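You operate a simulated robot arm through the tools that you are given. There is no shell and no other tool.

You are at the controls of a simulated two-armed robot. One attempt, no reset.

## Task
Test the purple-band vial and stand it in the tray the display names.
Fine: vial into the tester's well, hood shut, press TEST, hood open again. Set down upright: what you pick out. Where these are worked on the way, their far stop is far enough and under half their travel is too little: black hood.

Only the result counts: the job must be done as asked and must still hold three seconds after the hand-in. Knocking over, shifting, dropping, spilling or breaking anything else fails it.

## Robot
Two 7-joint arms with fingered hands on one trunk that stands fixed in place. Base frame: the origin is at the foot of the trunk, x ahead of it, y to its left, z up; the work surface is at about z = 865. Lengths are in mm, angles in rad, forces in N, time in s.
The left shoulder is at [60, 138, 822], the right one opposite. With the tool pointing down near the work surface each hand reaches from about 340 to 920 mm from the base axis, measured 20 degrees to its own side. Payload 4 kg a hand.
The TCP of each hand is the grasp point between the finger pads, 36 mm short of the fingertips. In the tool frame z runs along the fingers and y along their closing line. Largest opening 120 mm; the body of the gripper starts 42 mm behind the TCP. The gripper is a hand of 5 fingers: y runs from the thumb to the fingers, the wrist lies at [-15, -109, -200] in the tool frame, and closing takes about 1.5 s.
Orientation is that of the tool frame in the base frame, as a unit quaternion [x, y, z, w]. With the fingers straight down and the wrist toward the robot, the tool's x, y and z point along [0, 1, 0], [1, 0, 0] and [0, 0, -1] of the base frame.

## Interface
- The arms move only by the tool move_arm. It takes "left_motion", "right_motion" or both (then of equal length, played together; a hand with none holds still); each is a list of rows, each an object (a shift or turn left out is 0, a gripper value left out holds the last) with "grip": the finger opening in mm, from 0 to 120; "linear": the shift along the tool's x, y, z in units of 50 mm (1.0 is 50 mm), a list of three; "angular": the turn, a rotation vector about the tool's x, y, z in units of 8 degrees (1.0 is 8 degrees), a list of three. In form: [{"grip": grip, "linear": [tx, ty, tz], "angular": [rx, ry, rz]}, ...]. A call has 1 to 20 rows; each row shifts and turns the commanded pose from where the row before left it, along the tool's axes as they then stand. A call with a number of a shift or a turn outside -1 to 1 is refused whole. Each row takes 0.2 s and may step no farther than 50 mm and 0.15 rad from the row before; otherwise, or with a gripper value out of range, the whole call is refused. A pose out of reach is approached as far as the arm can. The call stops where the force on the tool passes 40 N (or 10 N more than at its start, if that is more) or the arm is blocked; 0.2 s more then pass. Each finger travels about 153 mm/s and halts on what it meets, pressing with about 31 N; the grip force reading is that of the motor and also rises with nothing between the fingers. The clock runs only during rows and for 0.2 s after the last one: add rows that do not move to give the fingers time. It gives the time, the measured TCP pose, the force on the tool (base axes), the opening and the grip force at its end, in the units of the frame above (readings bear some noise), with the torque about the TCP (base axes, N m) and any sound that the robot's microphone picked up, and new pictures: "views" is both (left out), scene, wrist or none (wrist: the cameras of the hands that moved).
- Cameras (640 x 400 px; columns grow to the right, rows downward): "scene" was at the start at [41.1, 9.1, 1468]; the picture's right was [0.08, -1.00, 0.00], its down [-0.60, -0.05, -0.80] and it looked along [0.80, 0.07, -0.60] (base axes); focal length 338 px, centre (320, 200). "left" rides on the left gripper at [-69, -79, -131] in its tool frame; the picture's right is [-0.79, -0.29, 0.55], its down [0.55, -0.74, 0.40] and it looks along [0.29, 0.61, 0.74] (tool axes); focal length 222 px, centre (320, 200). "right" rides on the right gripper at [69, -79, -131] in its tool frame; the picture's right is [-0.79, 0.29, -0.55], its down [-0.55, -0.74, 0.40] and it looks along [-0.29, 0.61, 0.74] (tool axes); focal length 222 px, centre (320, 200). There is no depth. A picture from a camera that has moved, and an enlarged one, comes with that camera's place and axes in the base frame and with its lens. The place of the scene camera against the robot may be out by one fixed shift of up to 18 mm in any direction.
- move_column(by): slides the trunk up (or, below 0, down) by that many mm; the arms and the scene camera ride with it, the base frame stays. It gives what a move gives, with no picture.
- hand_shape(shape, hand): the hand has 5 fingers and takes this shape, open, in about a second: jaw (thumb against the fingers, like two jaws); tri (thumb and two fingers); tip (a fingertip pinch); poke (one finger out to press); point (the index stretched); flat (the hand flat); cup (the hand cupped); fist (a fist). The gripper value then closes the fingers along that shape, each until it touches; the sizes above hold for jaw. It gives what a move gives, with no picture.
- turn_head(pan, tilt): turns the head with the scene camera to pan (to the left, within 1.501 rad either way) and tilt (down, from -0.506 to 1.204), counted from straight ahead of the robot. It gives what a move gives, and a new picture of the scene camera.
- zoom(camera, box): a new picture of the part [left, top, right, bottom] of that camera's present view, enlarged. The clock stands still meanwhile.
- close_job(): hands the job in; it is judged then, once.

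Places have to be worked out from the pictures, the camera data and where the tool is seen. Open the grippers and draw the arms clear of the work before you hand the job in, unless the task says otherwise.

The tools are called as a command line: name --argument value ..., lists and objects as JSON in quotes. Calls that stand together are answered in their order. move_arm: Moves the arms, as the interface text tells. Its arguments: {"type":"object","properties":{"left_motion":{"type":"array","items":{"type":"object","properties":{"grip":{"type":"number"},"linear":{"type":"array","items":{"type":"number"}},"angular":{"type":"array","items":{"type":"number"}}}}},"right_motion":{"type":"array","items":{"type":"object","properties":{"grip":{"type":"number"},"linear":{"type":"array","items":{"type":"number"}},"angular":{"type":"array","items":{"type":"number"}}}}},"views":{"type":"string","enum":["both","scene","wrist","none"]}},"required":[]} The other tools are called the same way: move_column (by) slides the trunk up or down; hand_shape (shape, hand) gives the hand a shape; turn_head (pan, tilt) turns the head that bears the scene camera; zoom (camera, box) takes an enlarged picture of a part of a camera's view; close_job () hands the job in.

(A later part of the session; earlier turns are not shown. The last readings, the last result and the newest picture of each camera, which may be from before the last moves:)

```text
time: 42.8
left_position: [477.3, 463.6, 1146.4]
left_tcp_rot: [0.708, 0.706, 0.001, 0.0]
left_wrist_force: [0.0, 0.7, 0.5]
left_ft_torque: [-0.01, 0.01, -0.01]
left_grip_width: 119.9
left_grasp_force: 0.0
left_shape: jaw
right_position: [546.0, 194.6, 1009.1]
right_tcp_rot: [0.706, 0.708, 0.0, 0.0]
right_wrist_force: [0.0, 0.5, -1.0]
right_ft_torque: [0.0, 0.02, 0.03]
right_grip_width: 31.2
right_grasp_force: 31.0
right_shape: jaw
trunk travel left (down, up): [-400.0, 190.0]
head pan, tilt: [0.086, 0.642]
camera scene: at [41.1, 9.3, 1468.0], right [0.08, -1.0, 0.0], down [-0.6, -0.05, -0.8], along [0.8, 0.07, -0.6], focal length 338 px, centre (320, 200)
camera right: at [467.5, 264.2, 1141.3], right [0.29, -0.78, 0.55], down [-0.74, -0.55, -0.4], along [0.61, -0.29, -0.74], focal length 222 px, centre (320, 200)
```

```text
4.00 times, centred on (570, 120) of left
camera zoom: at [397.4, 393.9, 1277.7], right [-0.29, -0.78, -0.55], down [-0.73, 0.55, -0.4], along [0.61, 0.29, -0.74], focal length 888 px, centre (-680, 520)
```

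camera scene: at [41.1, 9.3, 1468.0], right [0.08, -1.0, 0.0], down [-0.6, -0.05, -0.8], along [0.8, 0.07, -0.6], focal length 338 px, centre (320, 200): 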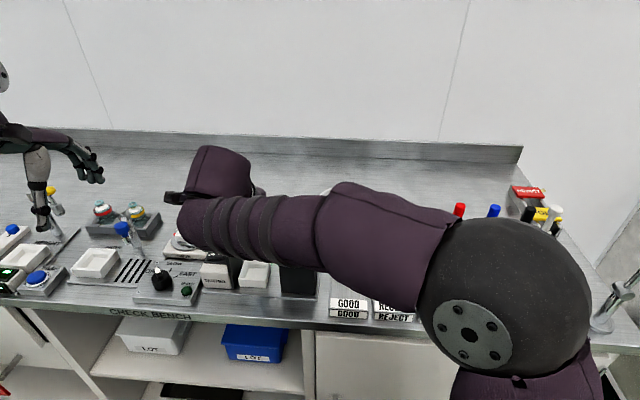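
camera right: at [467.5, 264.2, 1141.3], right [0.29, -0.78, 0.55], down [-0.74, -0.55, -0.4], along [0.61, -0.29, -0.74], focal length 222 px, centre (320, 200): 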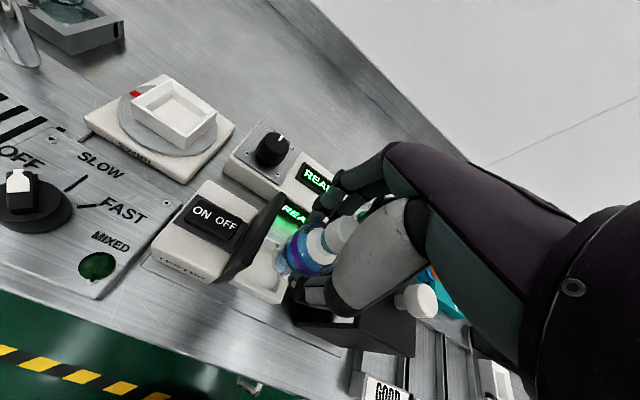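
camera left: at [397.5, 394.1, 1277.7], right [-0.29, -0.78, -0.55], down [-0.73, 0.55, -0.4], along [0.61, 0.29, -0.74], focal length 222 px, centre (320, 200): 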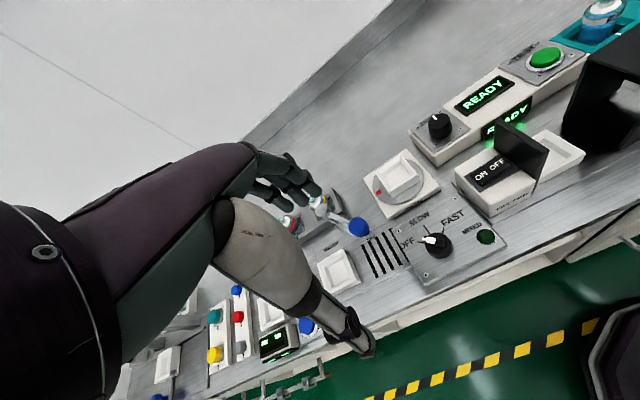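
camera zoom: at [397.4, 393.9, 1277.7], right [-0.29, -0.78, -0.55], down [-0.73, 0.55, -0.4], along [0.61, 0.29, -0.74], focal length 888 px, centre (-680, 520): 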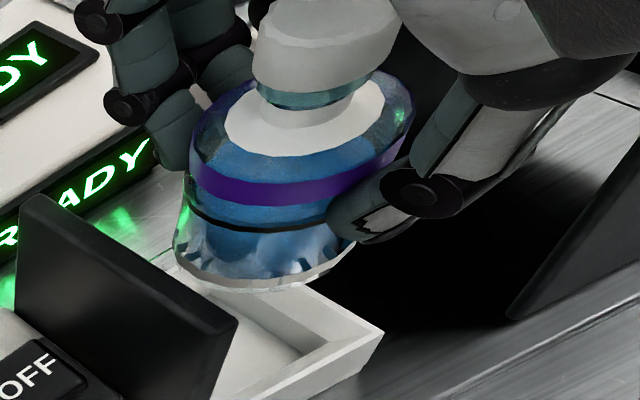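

The vial base is above the well. I'll lower 38 mm more (base ≈910, still above the rim), watching the force, then compare again.

move_arm --right_motion '[{"linear": [0, 0, 0.2]}, {"linear": [0, 0, 0.2]}, {"linear": [0, 0, 0.2]}, {"linear": [0, 0, 0.16]}, {}]' --views "wrist"

zoom --camera "right" --box '[210, 190, 350, 320]'

zoom --camera "left" --box '[520, 60, 620, 180]'

```text
time: 44.0
left_position: [475.2, 463.2, 1146.6]
left_tcp_rot: [0.708, 0.706, 0.0, 0.0]
left_wrist_force: [0.4, 0.6, -0.1]
left_ft_torque: [-0.03, 0.0, 0.0]
left_grip_width: 119.7
left_grasp_force: 0.1
left_shape: jaw
right_position: [546.5, 194.2, 972.4]
right_tcp_rot: [0.707, 0.707, 0.0, 0.0]
right_wrist_force: [-0.9, 0.2, 0.1]
right_ft_torque: [0.01, -0.02, -0.03]
right_grip_width: 31.5
right_grasp_force: 31.7
right_shape: jaw
trunk travel left (down, up): [-400.0, 190.0]
head pan, tilt: [0.086, 0.642]
camera right: at [468.3, 263.4, 1103.9], right [0.29, -0.79, 0.55], down [-0.74, -0.55, -0.4], along [0.61, -0.29, -0.74], focal length 222 px, centre (320, 200)
```

right: 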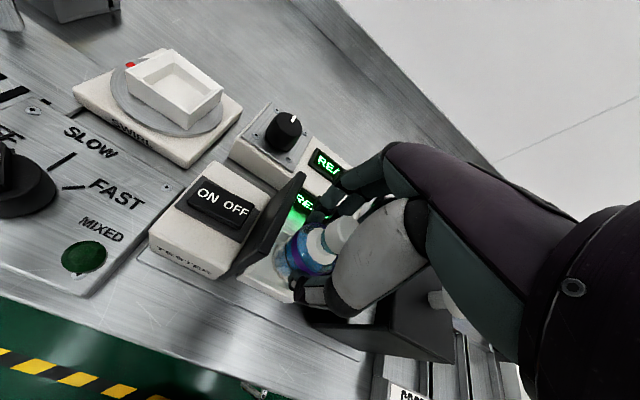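

```text
3.08 times, centred on (280, 255) of right
camera zoom: at [468.3, 263.4, 1103.9], right [0.29, -0.79, 0.55], down [-0.74, -0.55, -0.4], along [0.61, -0.29, -0.74], focal length 684 px, centre (443, 31)
```

zoom: 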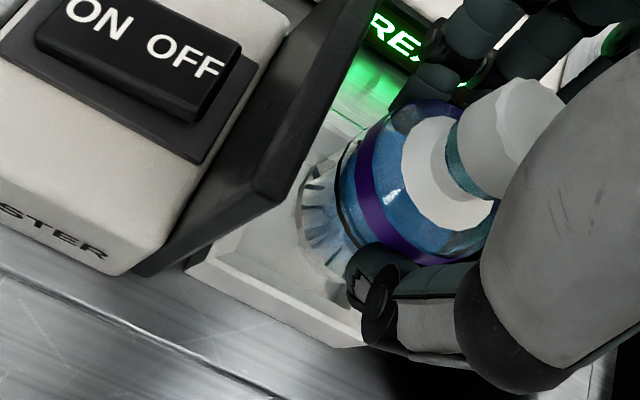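

```text
3.33 times, centred on (570, 120) of left
camera zoom: at [397.4, 393.9, 1277.7], right [-0.29, -0.78, -0.55], down [-0.73, 0.55, -0.4], along [0.61, 0.29, -0.74], focal length 740 px, centre (-513, 467)
```

zoom: 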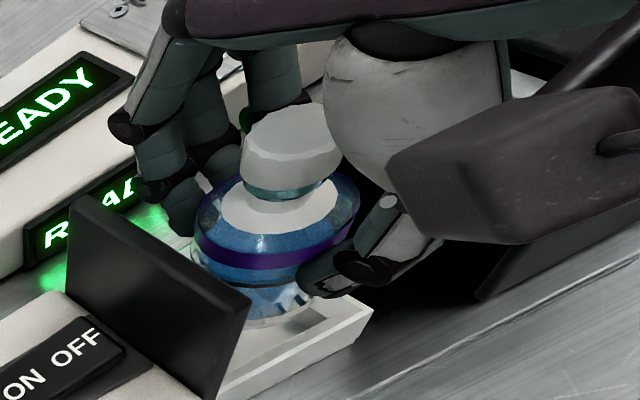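

The vial base tracks the kinematic prediction well. I need the well's inner shape and centre precisely, so I'll zoom in on it from the scene camera and again from both wrists.

zoom --camera "scene" --box '[235, 255, 275, 295]'

zoom --camera "right" --box '[235, 230, 295, 310]'

zoom --camera "left" --box '[540, 120, 600, 180]'

```text
10.00 times, centred on (255, 275) of scene
camera zoom: at [41.2, 9.3, 1468.0], right [0.08, -1.0, 0.0], down [-0.6, -0.05, -0.8], along [0.8, 0.07, -0.6], focal length 3375 px, centre (970, -550)
```

zoom: 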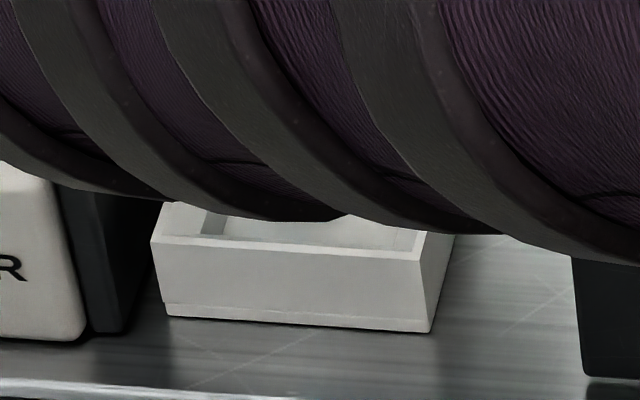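

```text
5.00 times, centred on (265, 270) of right
camera zoom: at [468.3, 263.4, 1103.9], right [0.29, -0.79, 0.55], down [-0.74, -0.55, -0.4], along [0.61, -0.29, -0.74], focal length 1111 px, centre (595, -150)
```

zoom: 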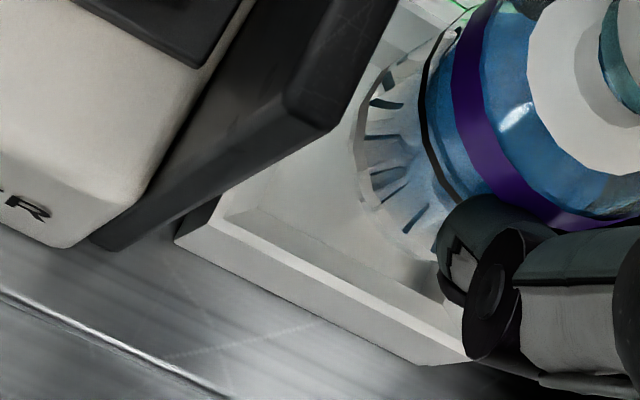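

```text
6.67 times, centred on (570, 150) of left
camera zoom: at [397.4, 393.9, 1277.7], right [-0.29, -0.78, -0.55], down [-0.73, 0.55, -0.4], along [0.61, 0.29, -0.74], focal length 1481 px, centre (-1347, 533)
```

zoom: 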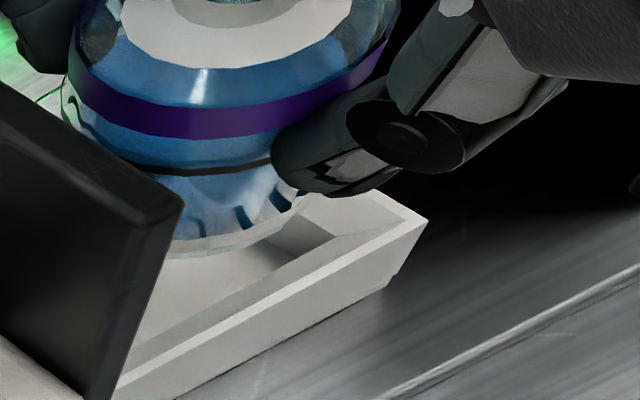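

I'll zoom in on the whole vial from both wrist cameras to measure its tilt before the final insertion.

zoom --camera "left" --box '[540, 85, 600, 165]'

zoom --camera "right" --box '[260, 200, 380, 300]'

```text
5.00 times, centred on (570, 125) of left
camera zoom: at [397.4, 393.9, 1277.7], right [-0.29, -0.78, -0.55], down [-0.73, 0.55, -0.4], along [0.61, 0.29, -0.74], focal length 1111 px, centre (-930, 575)
```

zoom: 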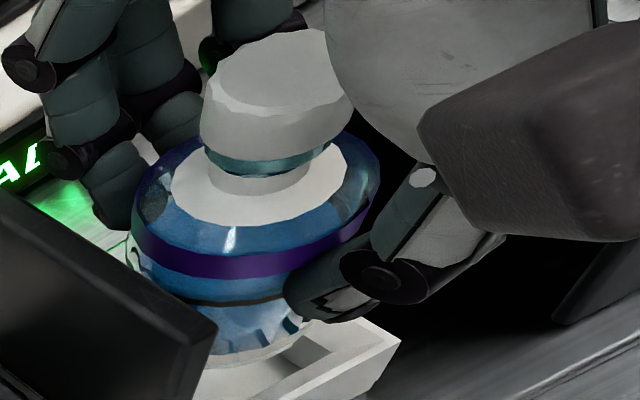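

```text
4.00 times, centred on (320, 250) of right
camera zoom: at [468.3, 263.4, 1103.9], right [0.29, -0.79, 0.55], down [-0.74, -0.55, -0.4], along [0.61, -0.29, -0.74], focal length 888 px, centre (320, 0)
```

zoom: 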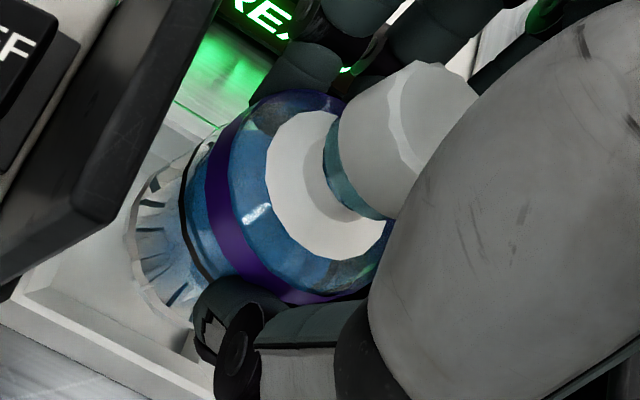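

The vial leans about 5° (cap toward +x), with base ≈ TCP+(0,-2). I'll pitch the hand -5° about y to make it vertical and shift the TCP by about (-2,+2.8) mm so the base centres over the well (≈550,195).

move_arm --right_motion '[{"angular": [-0.3, 0, 0]}, {"angular": [-0.32, 0, 0]}, {"linear": [0.055, -0.035, 0]}, {}, {}]' --views "wrist"

zoom --camera "left" --box '[540, 85, 600, 165]'

zoom --camera "right" --box '[235, 220, 315, 310]'

```text
time: 45.2
left_position: [477.2, 463.8, 1147.0]
left_tcp_rot: [0.708, 0.707, 0.0, 0.0]
left_wrist_force: [-0.5, 0.0, 0.2]
left_ft_torque: [0.03, -0.01, -0.02]
left_grip_width: 119.5
left_grasp_force: 0.1
left_shape: jaw
right_position: [547.0, 197.9, 972.4]
right_tcp_rot: [0.706, 0.707, 0.031, 0.031]
right_wrist_force: [0.6, 0.5, -0.3]
right_ft_torque: [0.01, 0.02, -0.02]
right_grip_width: 31.3
right_grasp_force: 31.5
right_shape: jaw
trunk travel left (down, up): [-400.0, 190.0]
head pan, tilt: [0.086, 0.642]
camera right: at [456.1, 266.5, 1096.7], right [0.24, -0.79, 0.57], down [-0.7, -0.55, -0.46], along [0.67, -0.29, -0.68], focal length 222 px, centre (320, 200)
```

right: 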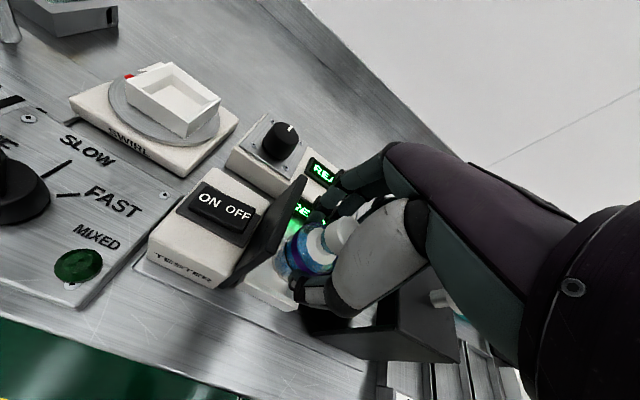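

```text
5.00 times, centred on (570, 125) of left
camera zoom: at [397.4, 393.9, 1277.7], right [-0.29, -0.78, -0.55], down [-0.73, 0.55, -0.4], along [0.61, 0.29, -0.74], focal length 1111 px, centre (-930, 575)
```

zoom: 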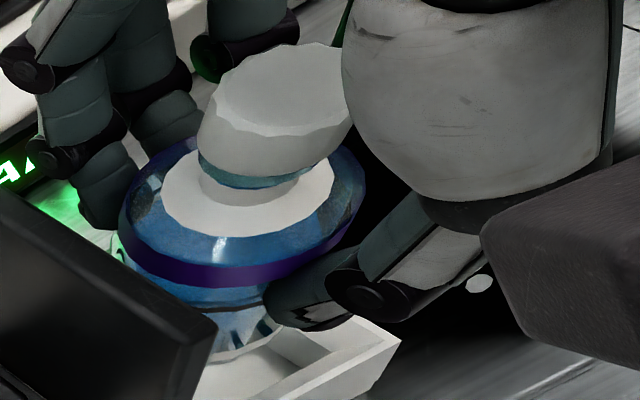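

```text
4.44 times, centred on (275, 265) of right
camera zoom: at [456.1, 266.5, 1096.7], right [0.24, -0.79, 0.57], down [-0.7, -0.55, -0.46], along [0.67, -0.29, -0.68], focal length 987 px, centre (520, -89)
```

zoom: 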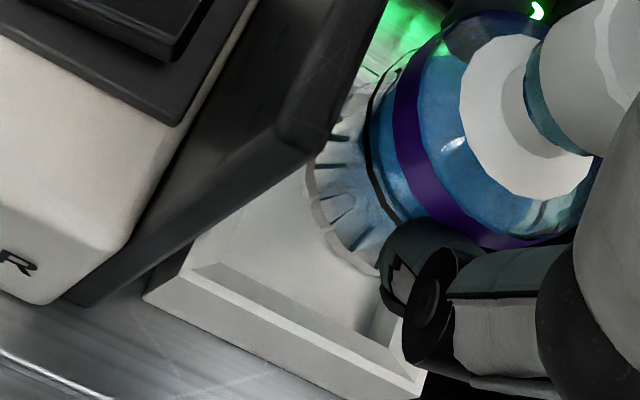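

After the correction the vial is vertical and its base centre (≈550.4,195.7) matches the well centre (≈551,195.5) in both views. Descending 24 mm vertically (compensating for the tool tilt), then I'll check force.

move_arm --right_motion '[{"linear": [0, -0.0105, 0.12]}, {"linear": [0, -0.0105, 0.12]}, {"linear": [0, -0.0105, 0.12]}, {"linear": [0, -0.0105, 0.12]}, {}]' --views "wrist"

zoom --camera "left" --box '[540, 85, 600, 165]'

zoom --camera "right" --box '[235, 220, 315, 310]'

```text
time: 46.4
left_position: [475.2, 463.6, 1147.3]
left_tcp_rot: [0.708, 0.706, -0.001, 0.0]
left_wrist_force: [0.5, 0.1, 0.4]
left_ft_torque: [0.0, -0.02, 0.01]
left_grip_width: 119.8
left_grasp_force: 0.1
left_shape: jaw
right_position: [545.3, 196.4, 949.0]
right_tcp_rot: [0.706, 0.707, 0.031, 0.03]
right_wrist_force: [0.5, -0.7, -0.6]
right_ft_torque: [0.03, 0.0, 0.02]
right_grip_width: 31.1
right_grasp_force: 30.7
right_shape: jaw
trunk travel left (down, up): [-400.0, 190.0]
head pan, tilt: [0.086, 0.642]
camera right: at [455.9, 266.0, 1072.9], right [0.24, -0.78, 0.57], down [-0.7, -0.55, -0.46], along [0.67, -0.29, -0.68], focal length 222 px, centre (320, 200)
```

right: 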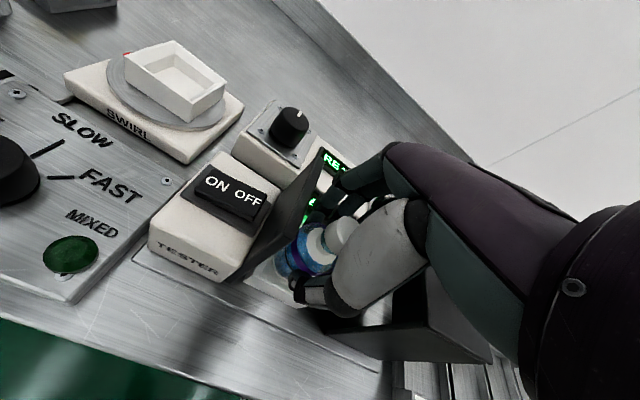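

```text
5.00 times, centred on (570, 125) of left
camera zoom: at [397.4, 393.9, 1277.7], right [-0.29, -0.78, -0.55], down [-0.73, 0.55, -0.4], along [0.61, 0.29, -0.74], focal length 1111 px, centre (-930, 575)
```

zoom: 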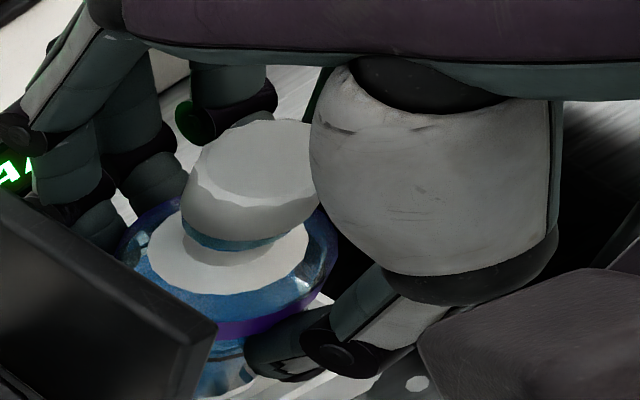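

```text
4.44 times, centred on (275, 265) of right
camera zoom: at [455.9, 266.0, 1072.9], right [0.24, -0.78, 0.57], down [-0.7, -0.55, -0.46], along [0.67, -0.29, -0.68], focal length 987 px, centre (520, -89)
```

zoom: 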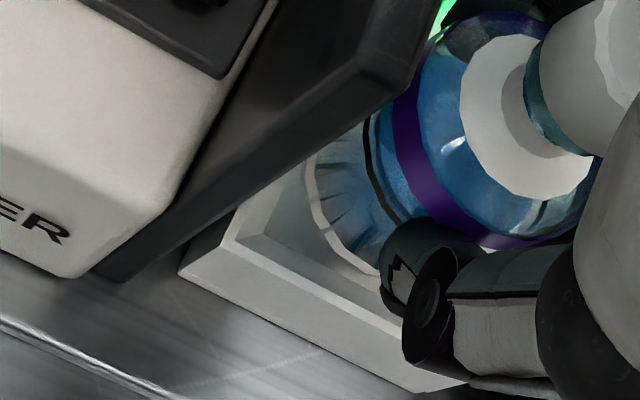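

No contact force yet; the vial base is just entering the well. I'll lower a further 6 mm in small steps and watch the force.

move_arm --right_motion '[{"linear": [0, -0.0035, 0.04]}, {"linear": [0, -0.0035, 0.04]}, {"linear": [0, -0.0035, 0.04]}, {}]' --views "none"

```text
time: 47.4
left_position: [476.0, 461.6, 1147.8]
left_tcp_rot: [0.708, 0.706, 0.0, -0.001]
left_wrist_force: [-0.3, 0.3, -0.3]
left_ft_torque: [0.01, 0.0, -0.02]
left_grip_width: 119.7
left_grasp_force: 0.0
left_shape: jaw
right_position: [544.3, 197.3, 941.7]
right_tcp_rot: [0.707, 0.706, 0.03, 0.031]
right_wrist_force: [-0.6, -0.5, -0.2]
right_ft_torque: [-0.01, 0.0, -0.01]
right_grip_width: 31.6
right_grasp_force: 31.4
right_shape: jaw
trunk travel left (down, up): [-400.0, 190.0]
head pan, tilt: [0.086, 0.642]
```

Still free at z 941.7. Lowering 3 mm more in 1 mm steps.

move_arm --right_motion '[{"linear": [0, 0.002, 0.02]}, {"linear": [0, 0, 0.02]}, {"linear": [0, 0, 0.02]}, {}]' --views "wrist"

zoom --camera "right" --box '[235, 220, 315, 310]'

```text
time: 48.4
left_position: [475.1, 462.1, 1147.6]
left_tcp_rot: [0.707, 0.707, -0.001, 0.0]
left_wrist_force: [0.0, -0.4, 0.2]
left_ft_torque: [0.0, -0.01, 0.0]
left_grip_width: 120.0
left_grasp_force: 0.0
left_shape: jaw
right_position: [546.5, 197.4, 939.3]
right_tcp_rot: [0.706, 0.706, 0.031, 0.03]
right_wrist_force: [0.7, -1.4, -0.9]
right_ft_torque: [-0.08, -0.02, 0.0]
right_grip_width: 31.4
right_grasp_force: 31.1
right_shape: jaw
trunk travel left (down, up): [-400.0, 190.0]
head pan, tilt: [0.086, 0.642]
camera right: at [456.3, 266.9, 1063.7], right [0.24, -0.78, 0.57], down [-0.7, -0.55, -0.46], along [0.67, -0.29, -0.68], focal length 222 px, centre (320, 200)
```

right: 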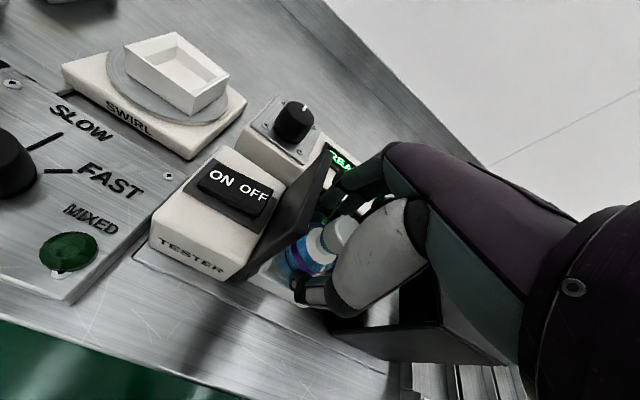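

```text
4.44 times, centred on (275, 265) of right
camera zoom: at [456.3, 266.9, 1063.7], right [0.24, -0.78, 0.57], down [-0.7, -0.55, -0.46], along [0.67, -0.29, -0.68], focal length 987 px, centre (520, -89)
```

zoom: 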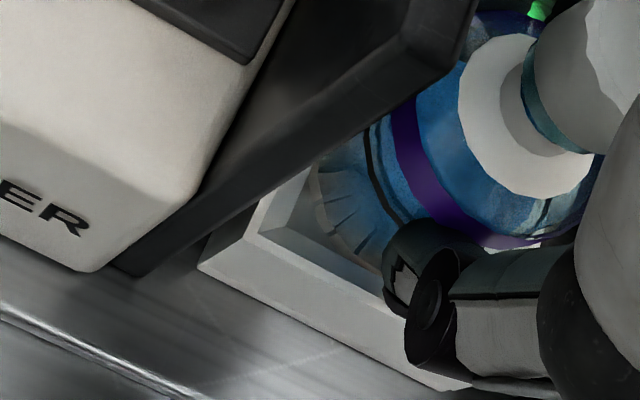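

The vial is inside the well, still no clear contact. Lowering another 3 mm in 1 mm steps.

move_arm --right_motion '[{"linear": [0, -0.002, 0.02]}, {"linear": [0, -0.002, 0.02]}, {"linear": [0, -0.002, 0.02]}, {}]' --views "none"

```text
time: 49.4
left_position: [475.0, 462.7, 1147.3]
left_tcp_rot: [0.707, 0.707, 0.0, 0.0]
left_wrist_force: [-0.2, 0.2, 0.0]
left_ft_torque: [0.0, 0.01, 0.01]
left_grip_width: 119.6
left_grasp_force: 0.0
left_shape: jaw
right_position: [547.4, 198.7, 935.9]
right_tcp_rot: [0.706, 0.707, 0.03, 0.031]
right_wrist_force: [0.0, -0.7, -0.1]
right_ft_torque: [-0.07, -0.04, -0.02]
right_grip_width: 31.6
right_grasp_force: 30.6
right_shape: jaw
trunk travel left (down, up): [-400.0, 190.0]
head pan, tilt: [0.086, 0.642]
```

A light −y force at the base (~1 N) suggests it is grazing the well's left wall. I'll shift 1.5 mm toward −y and continue down 3 mm in small steps.

move_arm --right_motion '[{"linear": [-0.03, 0, 0]}, {"linear": [0, -0.002, 0.02]}, {"linear": [0, -0.002, 0.02]}, {"linear": [0, -0.002, 0.02]}, {}]' --views "none"

```text
time: 50.6
left_position: [475.8, 463.4, 1147.7]
left_tcp_rot: [0.707, 0.707, -0.001, 0.001]
left_wrist_force: [0.5, 0.3, 0.4]
left_ft_torque: [-0.01, -0.01, 0.03]
left_grip_width: 119.7
left_grasp_force: 0.0
left_shape: jaw
right_position: [545.9, 196.4, 934.6]
right_tcp_rot: [0.707, 0.706, 0.032, 0.031]
right_wrist_force: [-1.2, 1.0, 7.9]
right_ft_torque: [0.0, 0.13, -0.02]
right_grip_width: 31.5
right_grasp_force: 30.6
right_shape: jaw
trunk travel left (down, up): [-400.0, 190.0]
head pan, tilt: [0.086, 0.642]
```

Upward force of 8 N acting near the vial base: it has reached the well floor (z 934.6). Checking the views before releasing.

zoom --camera "right" --box '[235, 200, 335, 310]'

zoom --camera "left" --box '[530, 75, 630, 185]'

```text
3.64 times, centred on (285, 255) of right
camera zoom: at [455.4, 265.0, 1058.6], right [0.24, -0.79, 0.57], down [-0.7, -0.55, -0.46], along [0.67, -0.29, -0.68], focal length 808 px, centre (447, 0)
```

zoom: 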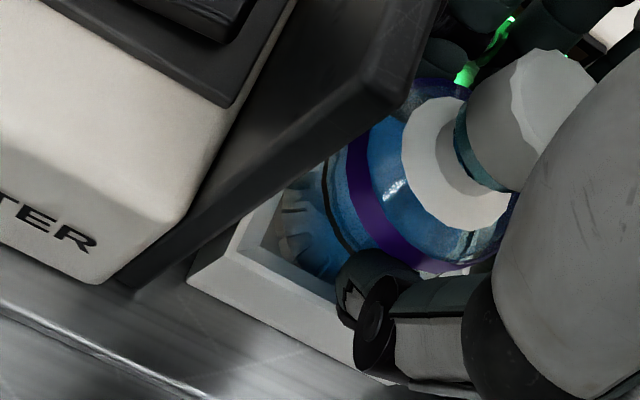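

```text
3.64 times, centred on (580, 130) of left
camera zoom: at [396.9, 393.8, 1278.0], right [-0.29, -0.78, -0.55], down [-0.73, 0.55, -0.4], along [0.61, 0.29, -0.74], focal length 808 px, centre (-626, 454)
```

zoom: 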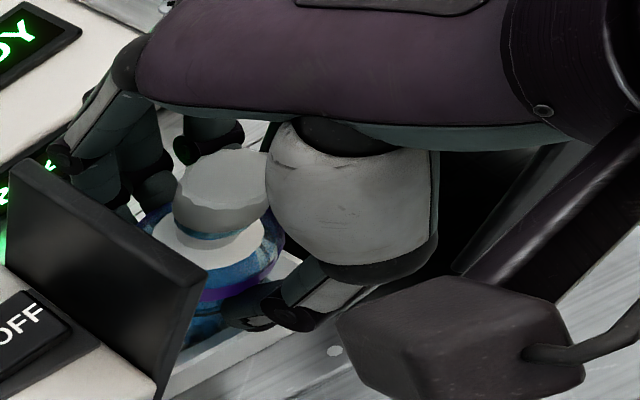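

The vial sits inside the well. I'll open the right hand gradually to 75 mm and pause to let the vial settle.

move_arm --right_motion '[{"grip": 36}, {"grip": 42}, {"grip": 48}, {"grip": 55}, {"grip": 65}, {"grip": 75}, {"grip": 75}, {"grip": 75}]' --views "wrist"

zoom --camera "right" --box '[235, 200, 335, 310]'

zoom --camera "left" --box '[530, 75, 630, 185]'

```text
time: 52.4
left_position: [476.8, 461.7, 1146.9]
left_tcp_rot: [0.708, 0.706, 0.001, 0.001]
left_wrist_force: [0.5, 0.4, 0.6]
left_ft_torque: [-0.02, 0.01, 0.01]
left_grip_width: 119.7
left_grasp_force: 0.0
left_shape: jaw
right_position: [545.9, 195.9, 933.2]
right_tcp_rot: [0.707, 0.706, 0.032, 0.03]
right_wrist_force: [0.0, 0.6, 0.0]
right_ft_torque: [0.03, 0.02, -0.02]
right_grip_width: 75.0
right_grasp_force: 0.0
right_shape: jaw
trunk travel left (down, up): [-400.0, 190.0]
head pan, tilt: [0.086, 0.642]
camera right: at [455.8, 264.9, 1057.4], right [0.24, -0.79, 0.57], down [-0.7, -0.55, -0.46], along [0.67, -0.29, -0.68], focal length 222 px, centre (320, 200)
```

right: 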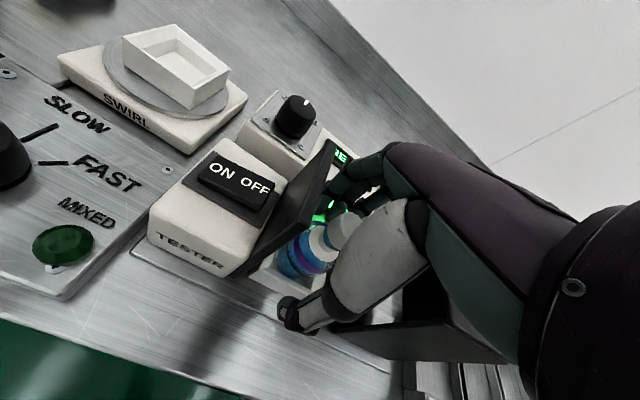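

```text
3.64 times, centred on (285, 255) of right
camera zoom: at [455.8, 264.9, 1057.4], right [0.24, -0.79, 0.57], down [-0.7, -0.55, -0.46], along [0.67, -0.29, -0.68], focal length 808 px, centre (447, 0)
```

zoom: 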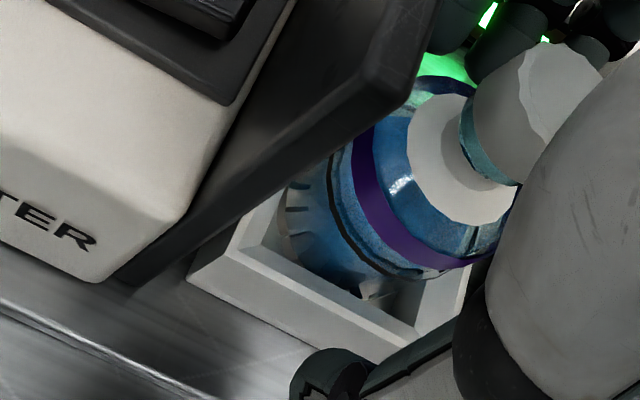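

```text
3.64 times, centred on (580, 130) of left
camera zoom: at [397.3, 393.9, 1277.7], right [-0.29, -0.78, -0.55], down [-0.73, 0.55, -0.4], along [0.61, 0.29, -0.74], focal length 808 px, centre (-626, 454)
```

zoom: 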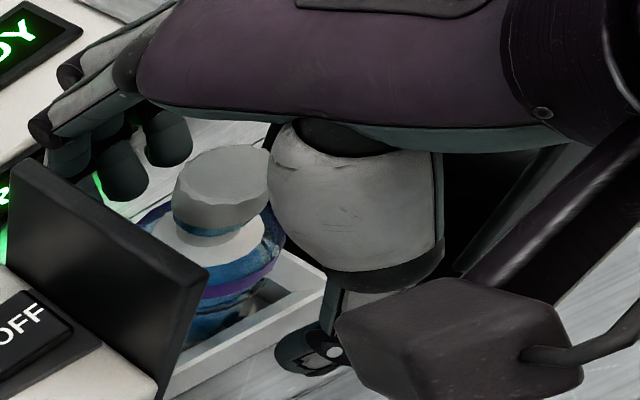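

Released; the vial stands free in the well. Raising the right hand straight up.

move_arm --right_motion '[{"linear": [0, 0.026, -0.3]}, {"linear": [0, 0.044, -0.5]}, {"linear": [0, 0.052, -0.6]}, {"linear": [0, 0.052, -0.6]}, {"linear": [0, 0.052, -0.6]}, {"linear": [0, 0.052, -0.6]}, {"linear": [0, 0.052, -0.6]}, {"angular": [0.62, 0, 0]}, {}]' --views "both"

zoom --camera "left" --box '[480, 20, 640, 190]'

```text
time: 54.4
left_position: [475.4, 462.2, 1147.2]
left_tcp_rot: [0.708, 0.707, 0.0, 0.0]
left_wrist_force: [0.7, -0.3, 0.7]
left_ft_torque: [0.02, 0.04, -0.02]
left_grip_width: 120.0
left_grasp_force: 0.0
left_shape: jaw
right_position: [544.5, 195.3, 1123.4]
right_tcp_rot: [0.708, 0.707, 0.0, 0.0]
right_wrist_force: [0.1, 0.9, 0.8]
right_ft_torque: [0.01, 0.01, -0.03]
right_grip_width: 74.8
right_grasp_force: 0.0
right_shape: jaw
trunk travel left (down, up): [-400.0, 190.0]
head pan, tilt: [0.086, 0.642]
camera scene: at [41.0, 9.3, 1468.0], right [0.08, -1.0, 0.0], down [-0.6, -0.05, -0.8], along [0.8, 0.07, -0.6], focal length 338 px, centre (320, 200)
camera right: at [466.5, 264.6, 1256.3], right [0.29, -0.79, 0.55], down [-0.74, -0.55, -0.4], along [0.61, -0.29, -0.74], focal length 222 px, centre (320, 200)
```

scene: 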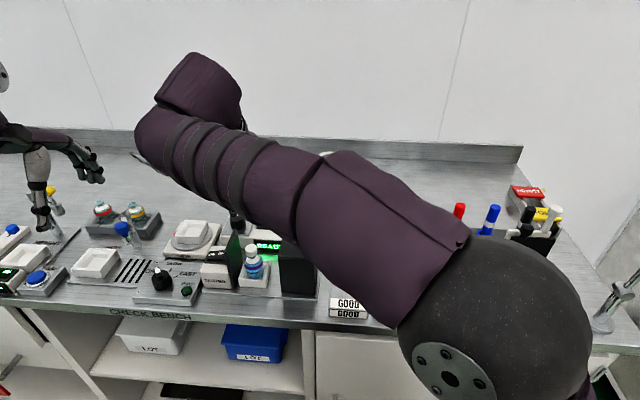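
right: 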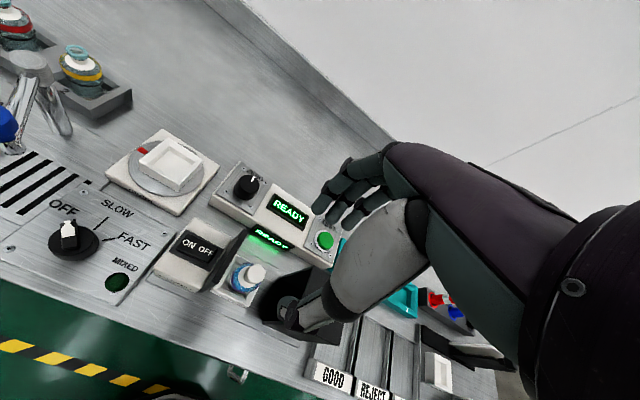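

```text
2.35 times, centred on (560, 105) of left
camera zoom: at [397.2, 393.9, 1277.7], right [-0.29, -0.78, -0.55], down [-0.73, 0.55, -0.4], along [0.61, 0.29, -0.74], focal length 523 px, centre (-245, 424)
```

zoom: 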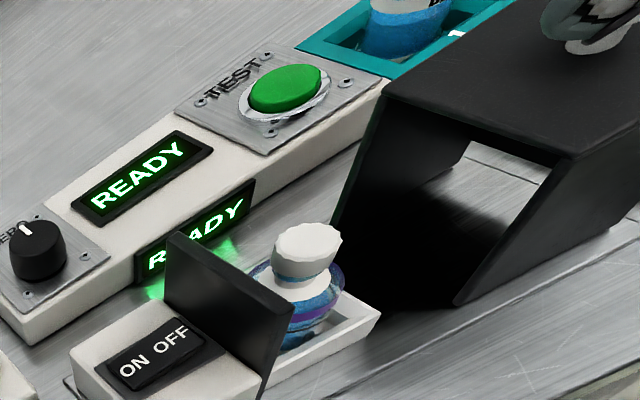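

The vial is upright in the well. Next is the hood: knob estimated at ≈(550,87), top ≈1013. I'll move the right hand above it at z≈1085 to verify with its camera.

move_arm --right_motion '[{"linear": [-0.7, 0.04, 0], "grip": 80}, {"linear": [-0.7, 0.04, 0]}, {"linear": [-0.74, 0.03, 0]}, {"linear": [0, 0, 0.4]}, {"linear": [0, 0, 0.36]}, {}]' --views "both"

zoom --camera "right" --box '[220, 150, 420, 330]'

zoom --camera "left" --box '[480, 20, 640, 190]'

```text
time: 55.8
left_position: [476.3, 462.7, 1146.2]
left_tcp_rot: [0.708, 0.707, 0.0, 0.0]
left_wrist_force: [-0.9, -0.3, -0.3]
left_ft_torque: [0.0, 0.01, 0.0]
left_grip_width: 119.6
left_grasp_force: 0.0
left_shape: jaw
right_position: [551.1, 88.0, 1085.1]
right_tcp_rot: [0.707, 0.708, 0.0, 0.0]
right_wrist_force: [0.0, -0.3, 0.7]
right_ft_torque: [-0.03, 0.01, -0.03]
right_grip_width: 80.0
right_grasp_force: 0.1
right_shape: jaw
trunk travel left (down, up): [-400.0, 190.0]
head pan, tilt: [0.086, 0.642]
camera scene: at [41.1, 9.2, 1468.0], right [0.08, -1.0, 0.0], down [-0.6, -0.05, -0.8], along [0.8, 0.07, -0.6], focal length 338 px, centre (320, 200)
camera right: at [472.6, 157.2, 1217.3], right [0.29, -0.79, 0.55], down [-0.74, -0.55, -0.4], along [0.61, -0.29, -0.74], focal length 222 px, centre (320, 200)
```

scene: 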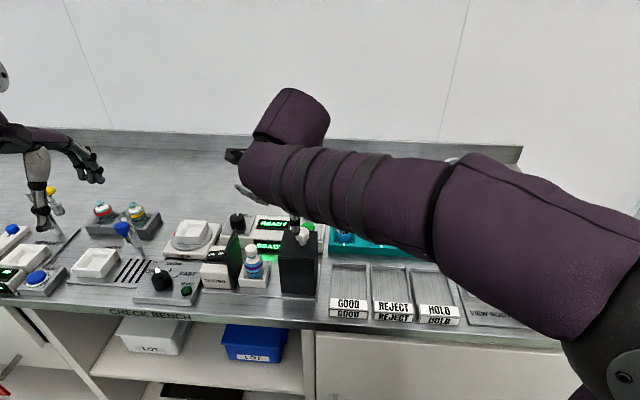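
right: 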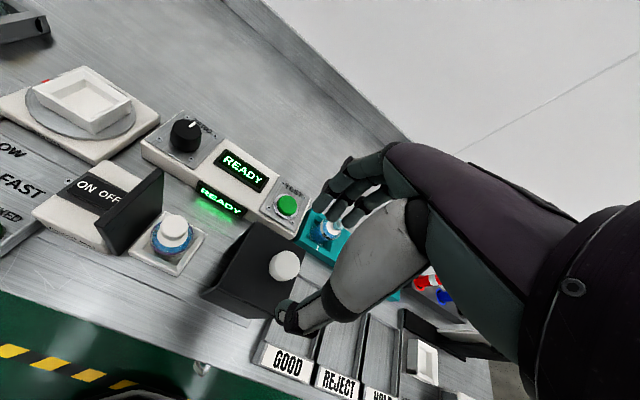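

```text
2.22 times, centred on (320, 240) of right
camera zoom: at [472.6, 157.2, 1217.3], right [0.29, -0.79, 0.55], down [-0.74, -0.55, -0.4], along [0.61, -0.29, -0.74], focal length 494 px, centre (320, 111)
```

zoom: 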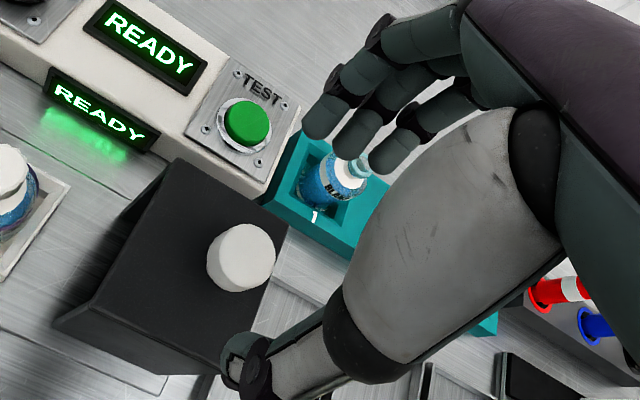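

```text
2.35 times, centred on (560, 105) of left
camera zoom: at [397.3, 393.8, 1277.7], right [-0.29, -0.78, -0.55], down [-0.73, 0.55, -0.4], along [0.61, 0.29, -0.74], focal length 523 px, centre (-245, 424)
```

zoom: 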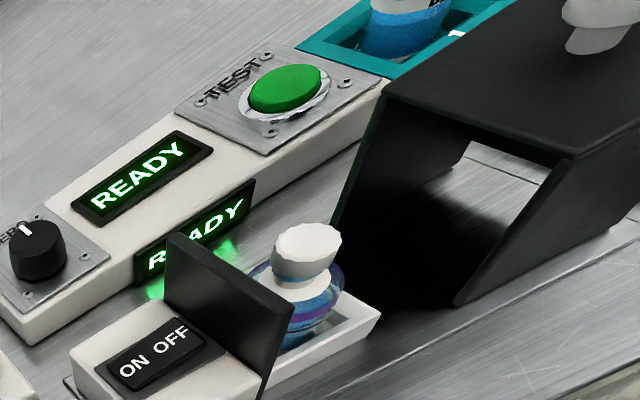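

The knob is at ≈(550,84.5). I'll lower to z≈1024 with the hand open 80 mm (tips ≈988, above hood top ≈979) and then close on the knob.

move_arm --right_motion '[{"linear": [-0.07, -0.01, 0.3]}, {"linear": [0, 0, 0.4]}, {"linear": [0, 0, 0.3]}, {"linear": [0, 0, 0.2]}, {}]' --views "wrist"

zoom --camera "right" --box '[220, 150, 420, 330]'

zoom --camera "scene" --box '[225, 170, 345, 300]'

```text
time: 57.0
left_position: [476.0, 462.6, 1147.2]
left_tcp_rot: [0.708, 0.706, 0.0, 0.0]
left_wrist_force: [0.0, 0.1, 1.1]
left_ft_torque: [0.0, 0.0, -0.02]
left_grip_width: 119.7
left_grasp_force: 0.0
left_shape: jaw
right_position: [550.5, 84.6, 1026.2]
right_tcp_rot: [0.707, 0.707, 0.0, 0.0]
right_wrist_force: [0.6, 0.3, -1.1]
right_ft_torque: [-0.02, -0.02, 0.01]
right_grip_width: 79.6
right_grasp_force: 0.0
right_shape: jaw
trunk travel left (down, up): [-400.0, 190.0]
head pan, tilt: [0.086, 0.642]
camera right: at [471.3, 153.4, 1157.4], right [0.29, -0.79, 0.55], down [-0.74, -0.55, -0.4], along [0.61, -0.29, -0.74], focal length 222 px, centre (320, 200)
```

right: 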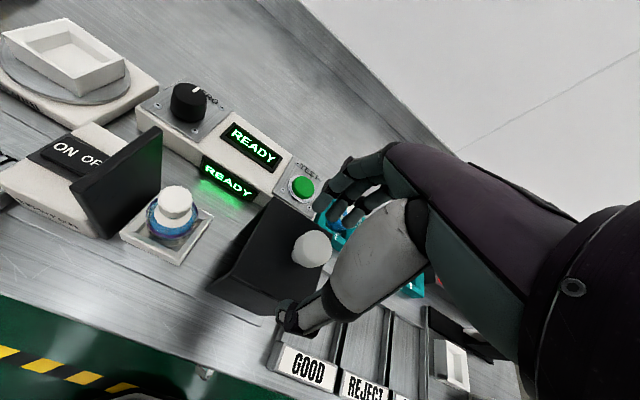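

```text
2.22 times, centred on (320, 240) of right
camera zoom: at [471.3, 153.4, 1157.4], right [0.29, -0.79, 0.55], down [-0.74, -0.55, -0.4], along [0.61, -0.29, -0.74], focal length 494 px, centre (320, 111)
```

zoom: 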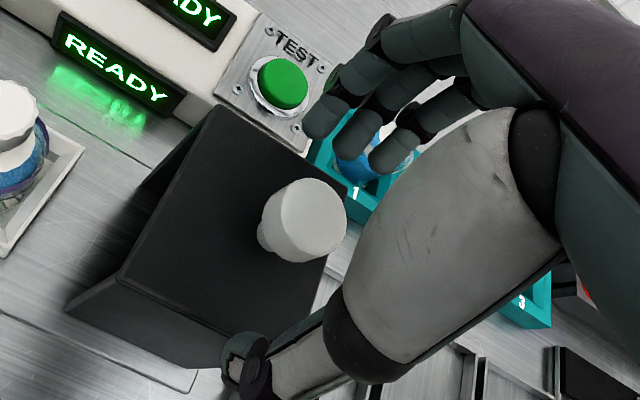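

```text
3.08 times, centred on (285, 235) of scene
camera zoom: at [41.1, 9.3, 1468.0], right [0.08, -1.0, 0.0], down [-0.6, -0.05, -0.8], along [0.8, 0.07, -0.6], focal length 1038 px, centre (428, 92)
```

zoom: 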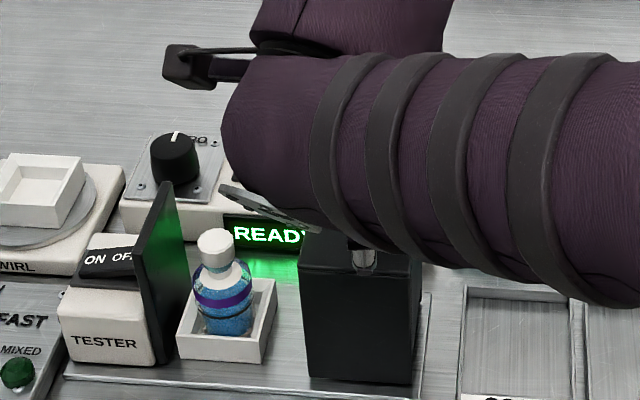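

Knob centred under the hand at ≈(550,85). Closing on it.

move_arm --right_motion '[{"grip": 65}, {"grip": 50}, {"grip": 38}, {"grip": 28}, {"grip": 18}, {"grip": 12}, {"grip": 12}, {"grip": 12}]' --views "wrist"

zoom --camera "right" --box '[220, 150, 420, 330]'

```text
time: 58.8
left_position: [475.4, 463.7, 1146.1]
left_tcp_rot: [0.708, 0.707, -0.001, 0.0]
left_wrist_force: [0.4, 0.8, -0.1]
left_ft_torque: [0.0, -0.01, -0.01]
left_grip_width: 119.5
left_grasp_force: 0.1
left_shape: jaw
right_position: [549.3, 83.5, 1026.5]
right_tcp_rot: [0.707, 0.708, 0.0, 0.0]
right_wrist_force: [-6.3, 0.5, -3.5]
right_ft_torque: [-0.03, 0.18, 0.04]
right_grip_width: 18.9
right_grasp_force: 31.1
right_shape: jaw
trunk travel left (down, up): [-400.0, 190.0]
head pan, tilt: [0.086, 0.642]
camera right: at [470.6, 153.5, 1157.3], right [0.29, -0.78, 0.55], down [-0.74, -0.55, -0.4], along [0.61, -0.29, -0.74], focal length 222 px, centre (320, 200)
```

right: 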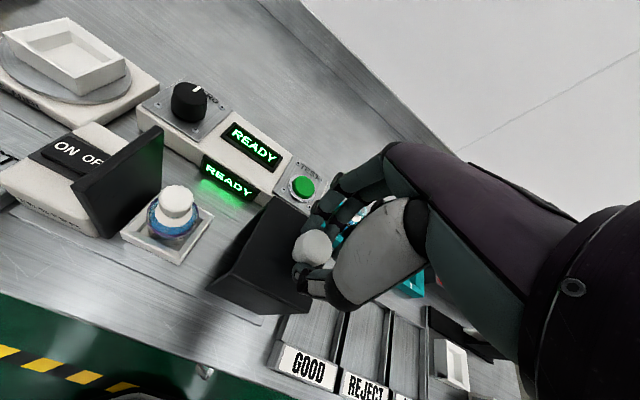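

```text
2.22 times, centred on (320, 240) of right
camera zoom: at [470.6, 153.5, 1157.3], right [0.29, -0.78, 0.55], down [-0.74, -0.55, -0.4], along [0.61, -0.29, -0.74], focal length 494 px, centre (320, 111)
```

zoom: 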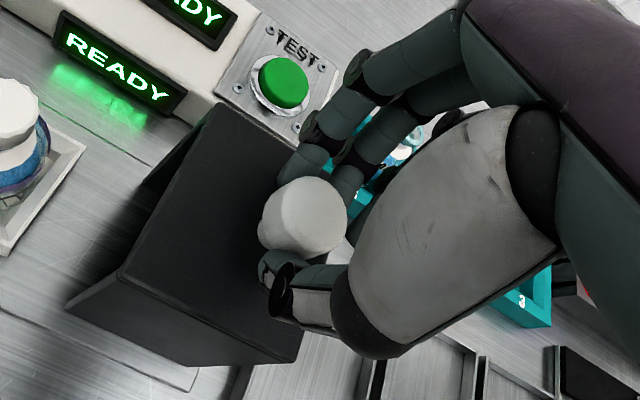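

The knob is gripped. I'll slide the hood left 25 mm first and check the forces.

move_arm --right_motion '[{"linear": [0.1, 0, 0]}, {"linear": [0.1, 0, 0]}, {"linear": [0.15, 0, 0]}, {"linear": [0.15, 0, 0]}, {}]' --views "wrist"

zoom --camera "scene" --box '[225, 170, 345, 300]'

```text
time: 60.0
left_position: [475.2, 462.2, 1147.8]
left_tcp_rot: [0.707, 0.707, 0.0, 0.0]
left_wrist_force: [-0.3, 0.3, -0.9]
left_ft_torque: [0.01, -0.04, 0.0]
left_grip_width: 119.7
left_grasp_force: 0.1
left_shape: jaw
right_position: [549.9, 111.1, 1025.6]
right_tcp_rot: [0.707, 0.708, 0.0, 0.0]
right_wrist_force: [-12.8, 0.5, -5.4]
right_ft_torque: [-0.01, 0.35, 0.02]
right_grip_width: 18.5
right_grasp_force: 31.1
right_shape: jaw
trunk travel left (down, up): [-400.0, 190.0]
head pan, tilt: [0.086, 0.642]
camera right: at [471.6, 179.9, 1157.6], right [0.29, -0.78, 0.55], down [-0.74, -0.55, -0.4], along [0.61, -0.29, -0.74], focal length 222 px, centre (320, 200)
```

right: 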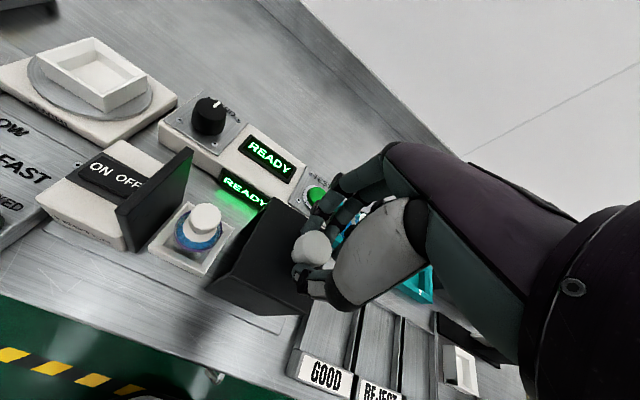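

```text
3.08 times, centred on (285, 235) of scene
camera zoom: at [40.1, 9.4, 1468.0], right [0.08, -1.0, 0.0], down [-0.6, -0.05, -0.8], along [0.8, 0.07, -0.6], focal length 1038 px, centre (428, 92)
```

zoom: 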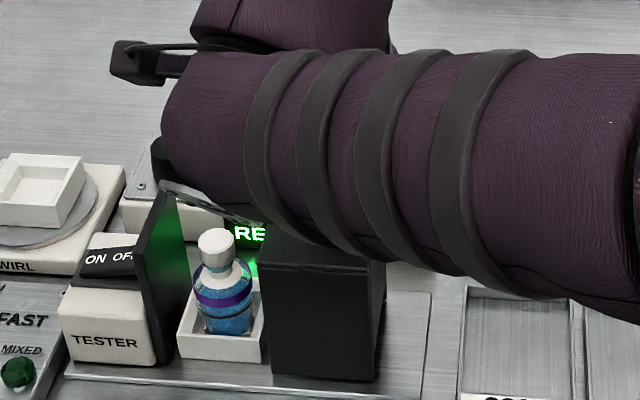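

The hood follows smoothly (moved ~27 mm). A side load of -13 N in x is building, so I'll ease 1.5 mm toward −x and continue another 45 mm.

move_arm --right_motion '[{"linear": [0.1, -0.03, 0]}, {"linear": [0.2, 0, 0]}, {"linear": [0.2, 0, 0]}, {"linear": [0.2, 0, 0]}, {"linear": [0.2, 0, 0]}, {}]' --views "wrist"

zoom --camera "scene" --box '[205, 190, 325, 310]'

zoom --camera "left" --box '[480, 20, 640, 190]'

```text
time: 61.4
left_position: [476.2, 462.6, 1147.4]
left_tcp_rot: [0.708, 0.707, 0.0, 0.0]
left_wrist_force: [-0.1, 0.1, -0.6]
left_ft_torque: [-0.01, -0.03, 0.0]
left_grip_width: 119.9
left_grasp_force: 0.0
left_shape: jaw
right_position: [548.9, 157.0, 1025.4]
right_tcp_rot: [0.706, 0.708, 0.0, 0.0]
right_wrist_force: [-2.0, -0.6, -3.3]
right_ft_torque: [-0.04, 0.04, -0.02]
right_grip_width: 18.2
right_grasp_force: 31.5
right_shape: jaw
trunk travel left (down, up): [-400.0, 190.0]
head pan, tilt: [0.086, 0.642]
camera right: at [470.5, 225.6, 1157.4], right [0.29, -0.79, 0.55], down [-0.74, -0.55, -0.4], along [0.61, -0.29, -0.74], focal length 222 px, centre (320, 200)
```

right: 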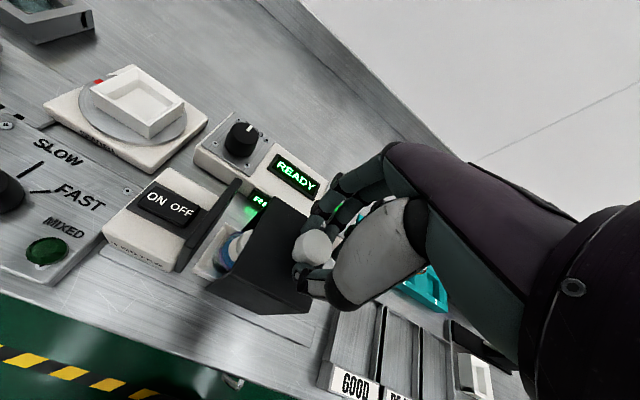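

```text
3.33 times, centred on (265, 250) of scene
camera zoom: at [41.3, 9.3, 1468.0], right [0.08, -1.0, 0.0], down [-0.6, -0.05, -0.8], along [0.8, 0.07, -0.6], focal length 1125 px, centre (503, 33)
```

zoom: 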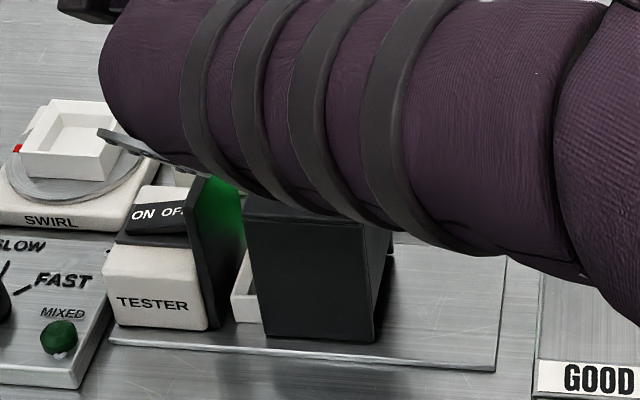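

```text
2.35 times, centred on (560, 105) of left
camera zoom: at [397.5, 393.9, 1277.7], right [-0.29, -0.78, -0.55], down [-0.73, 0.55, -0.4], along [0.61, 0.29, -0.74], focal length 523 px, centre (-245, 424)
```

zoom: 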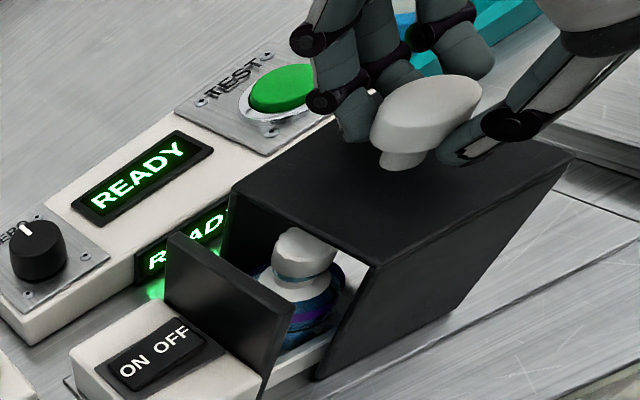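

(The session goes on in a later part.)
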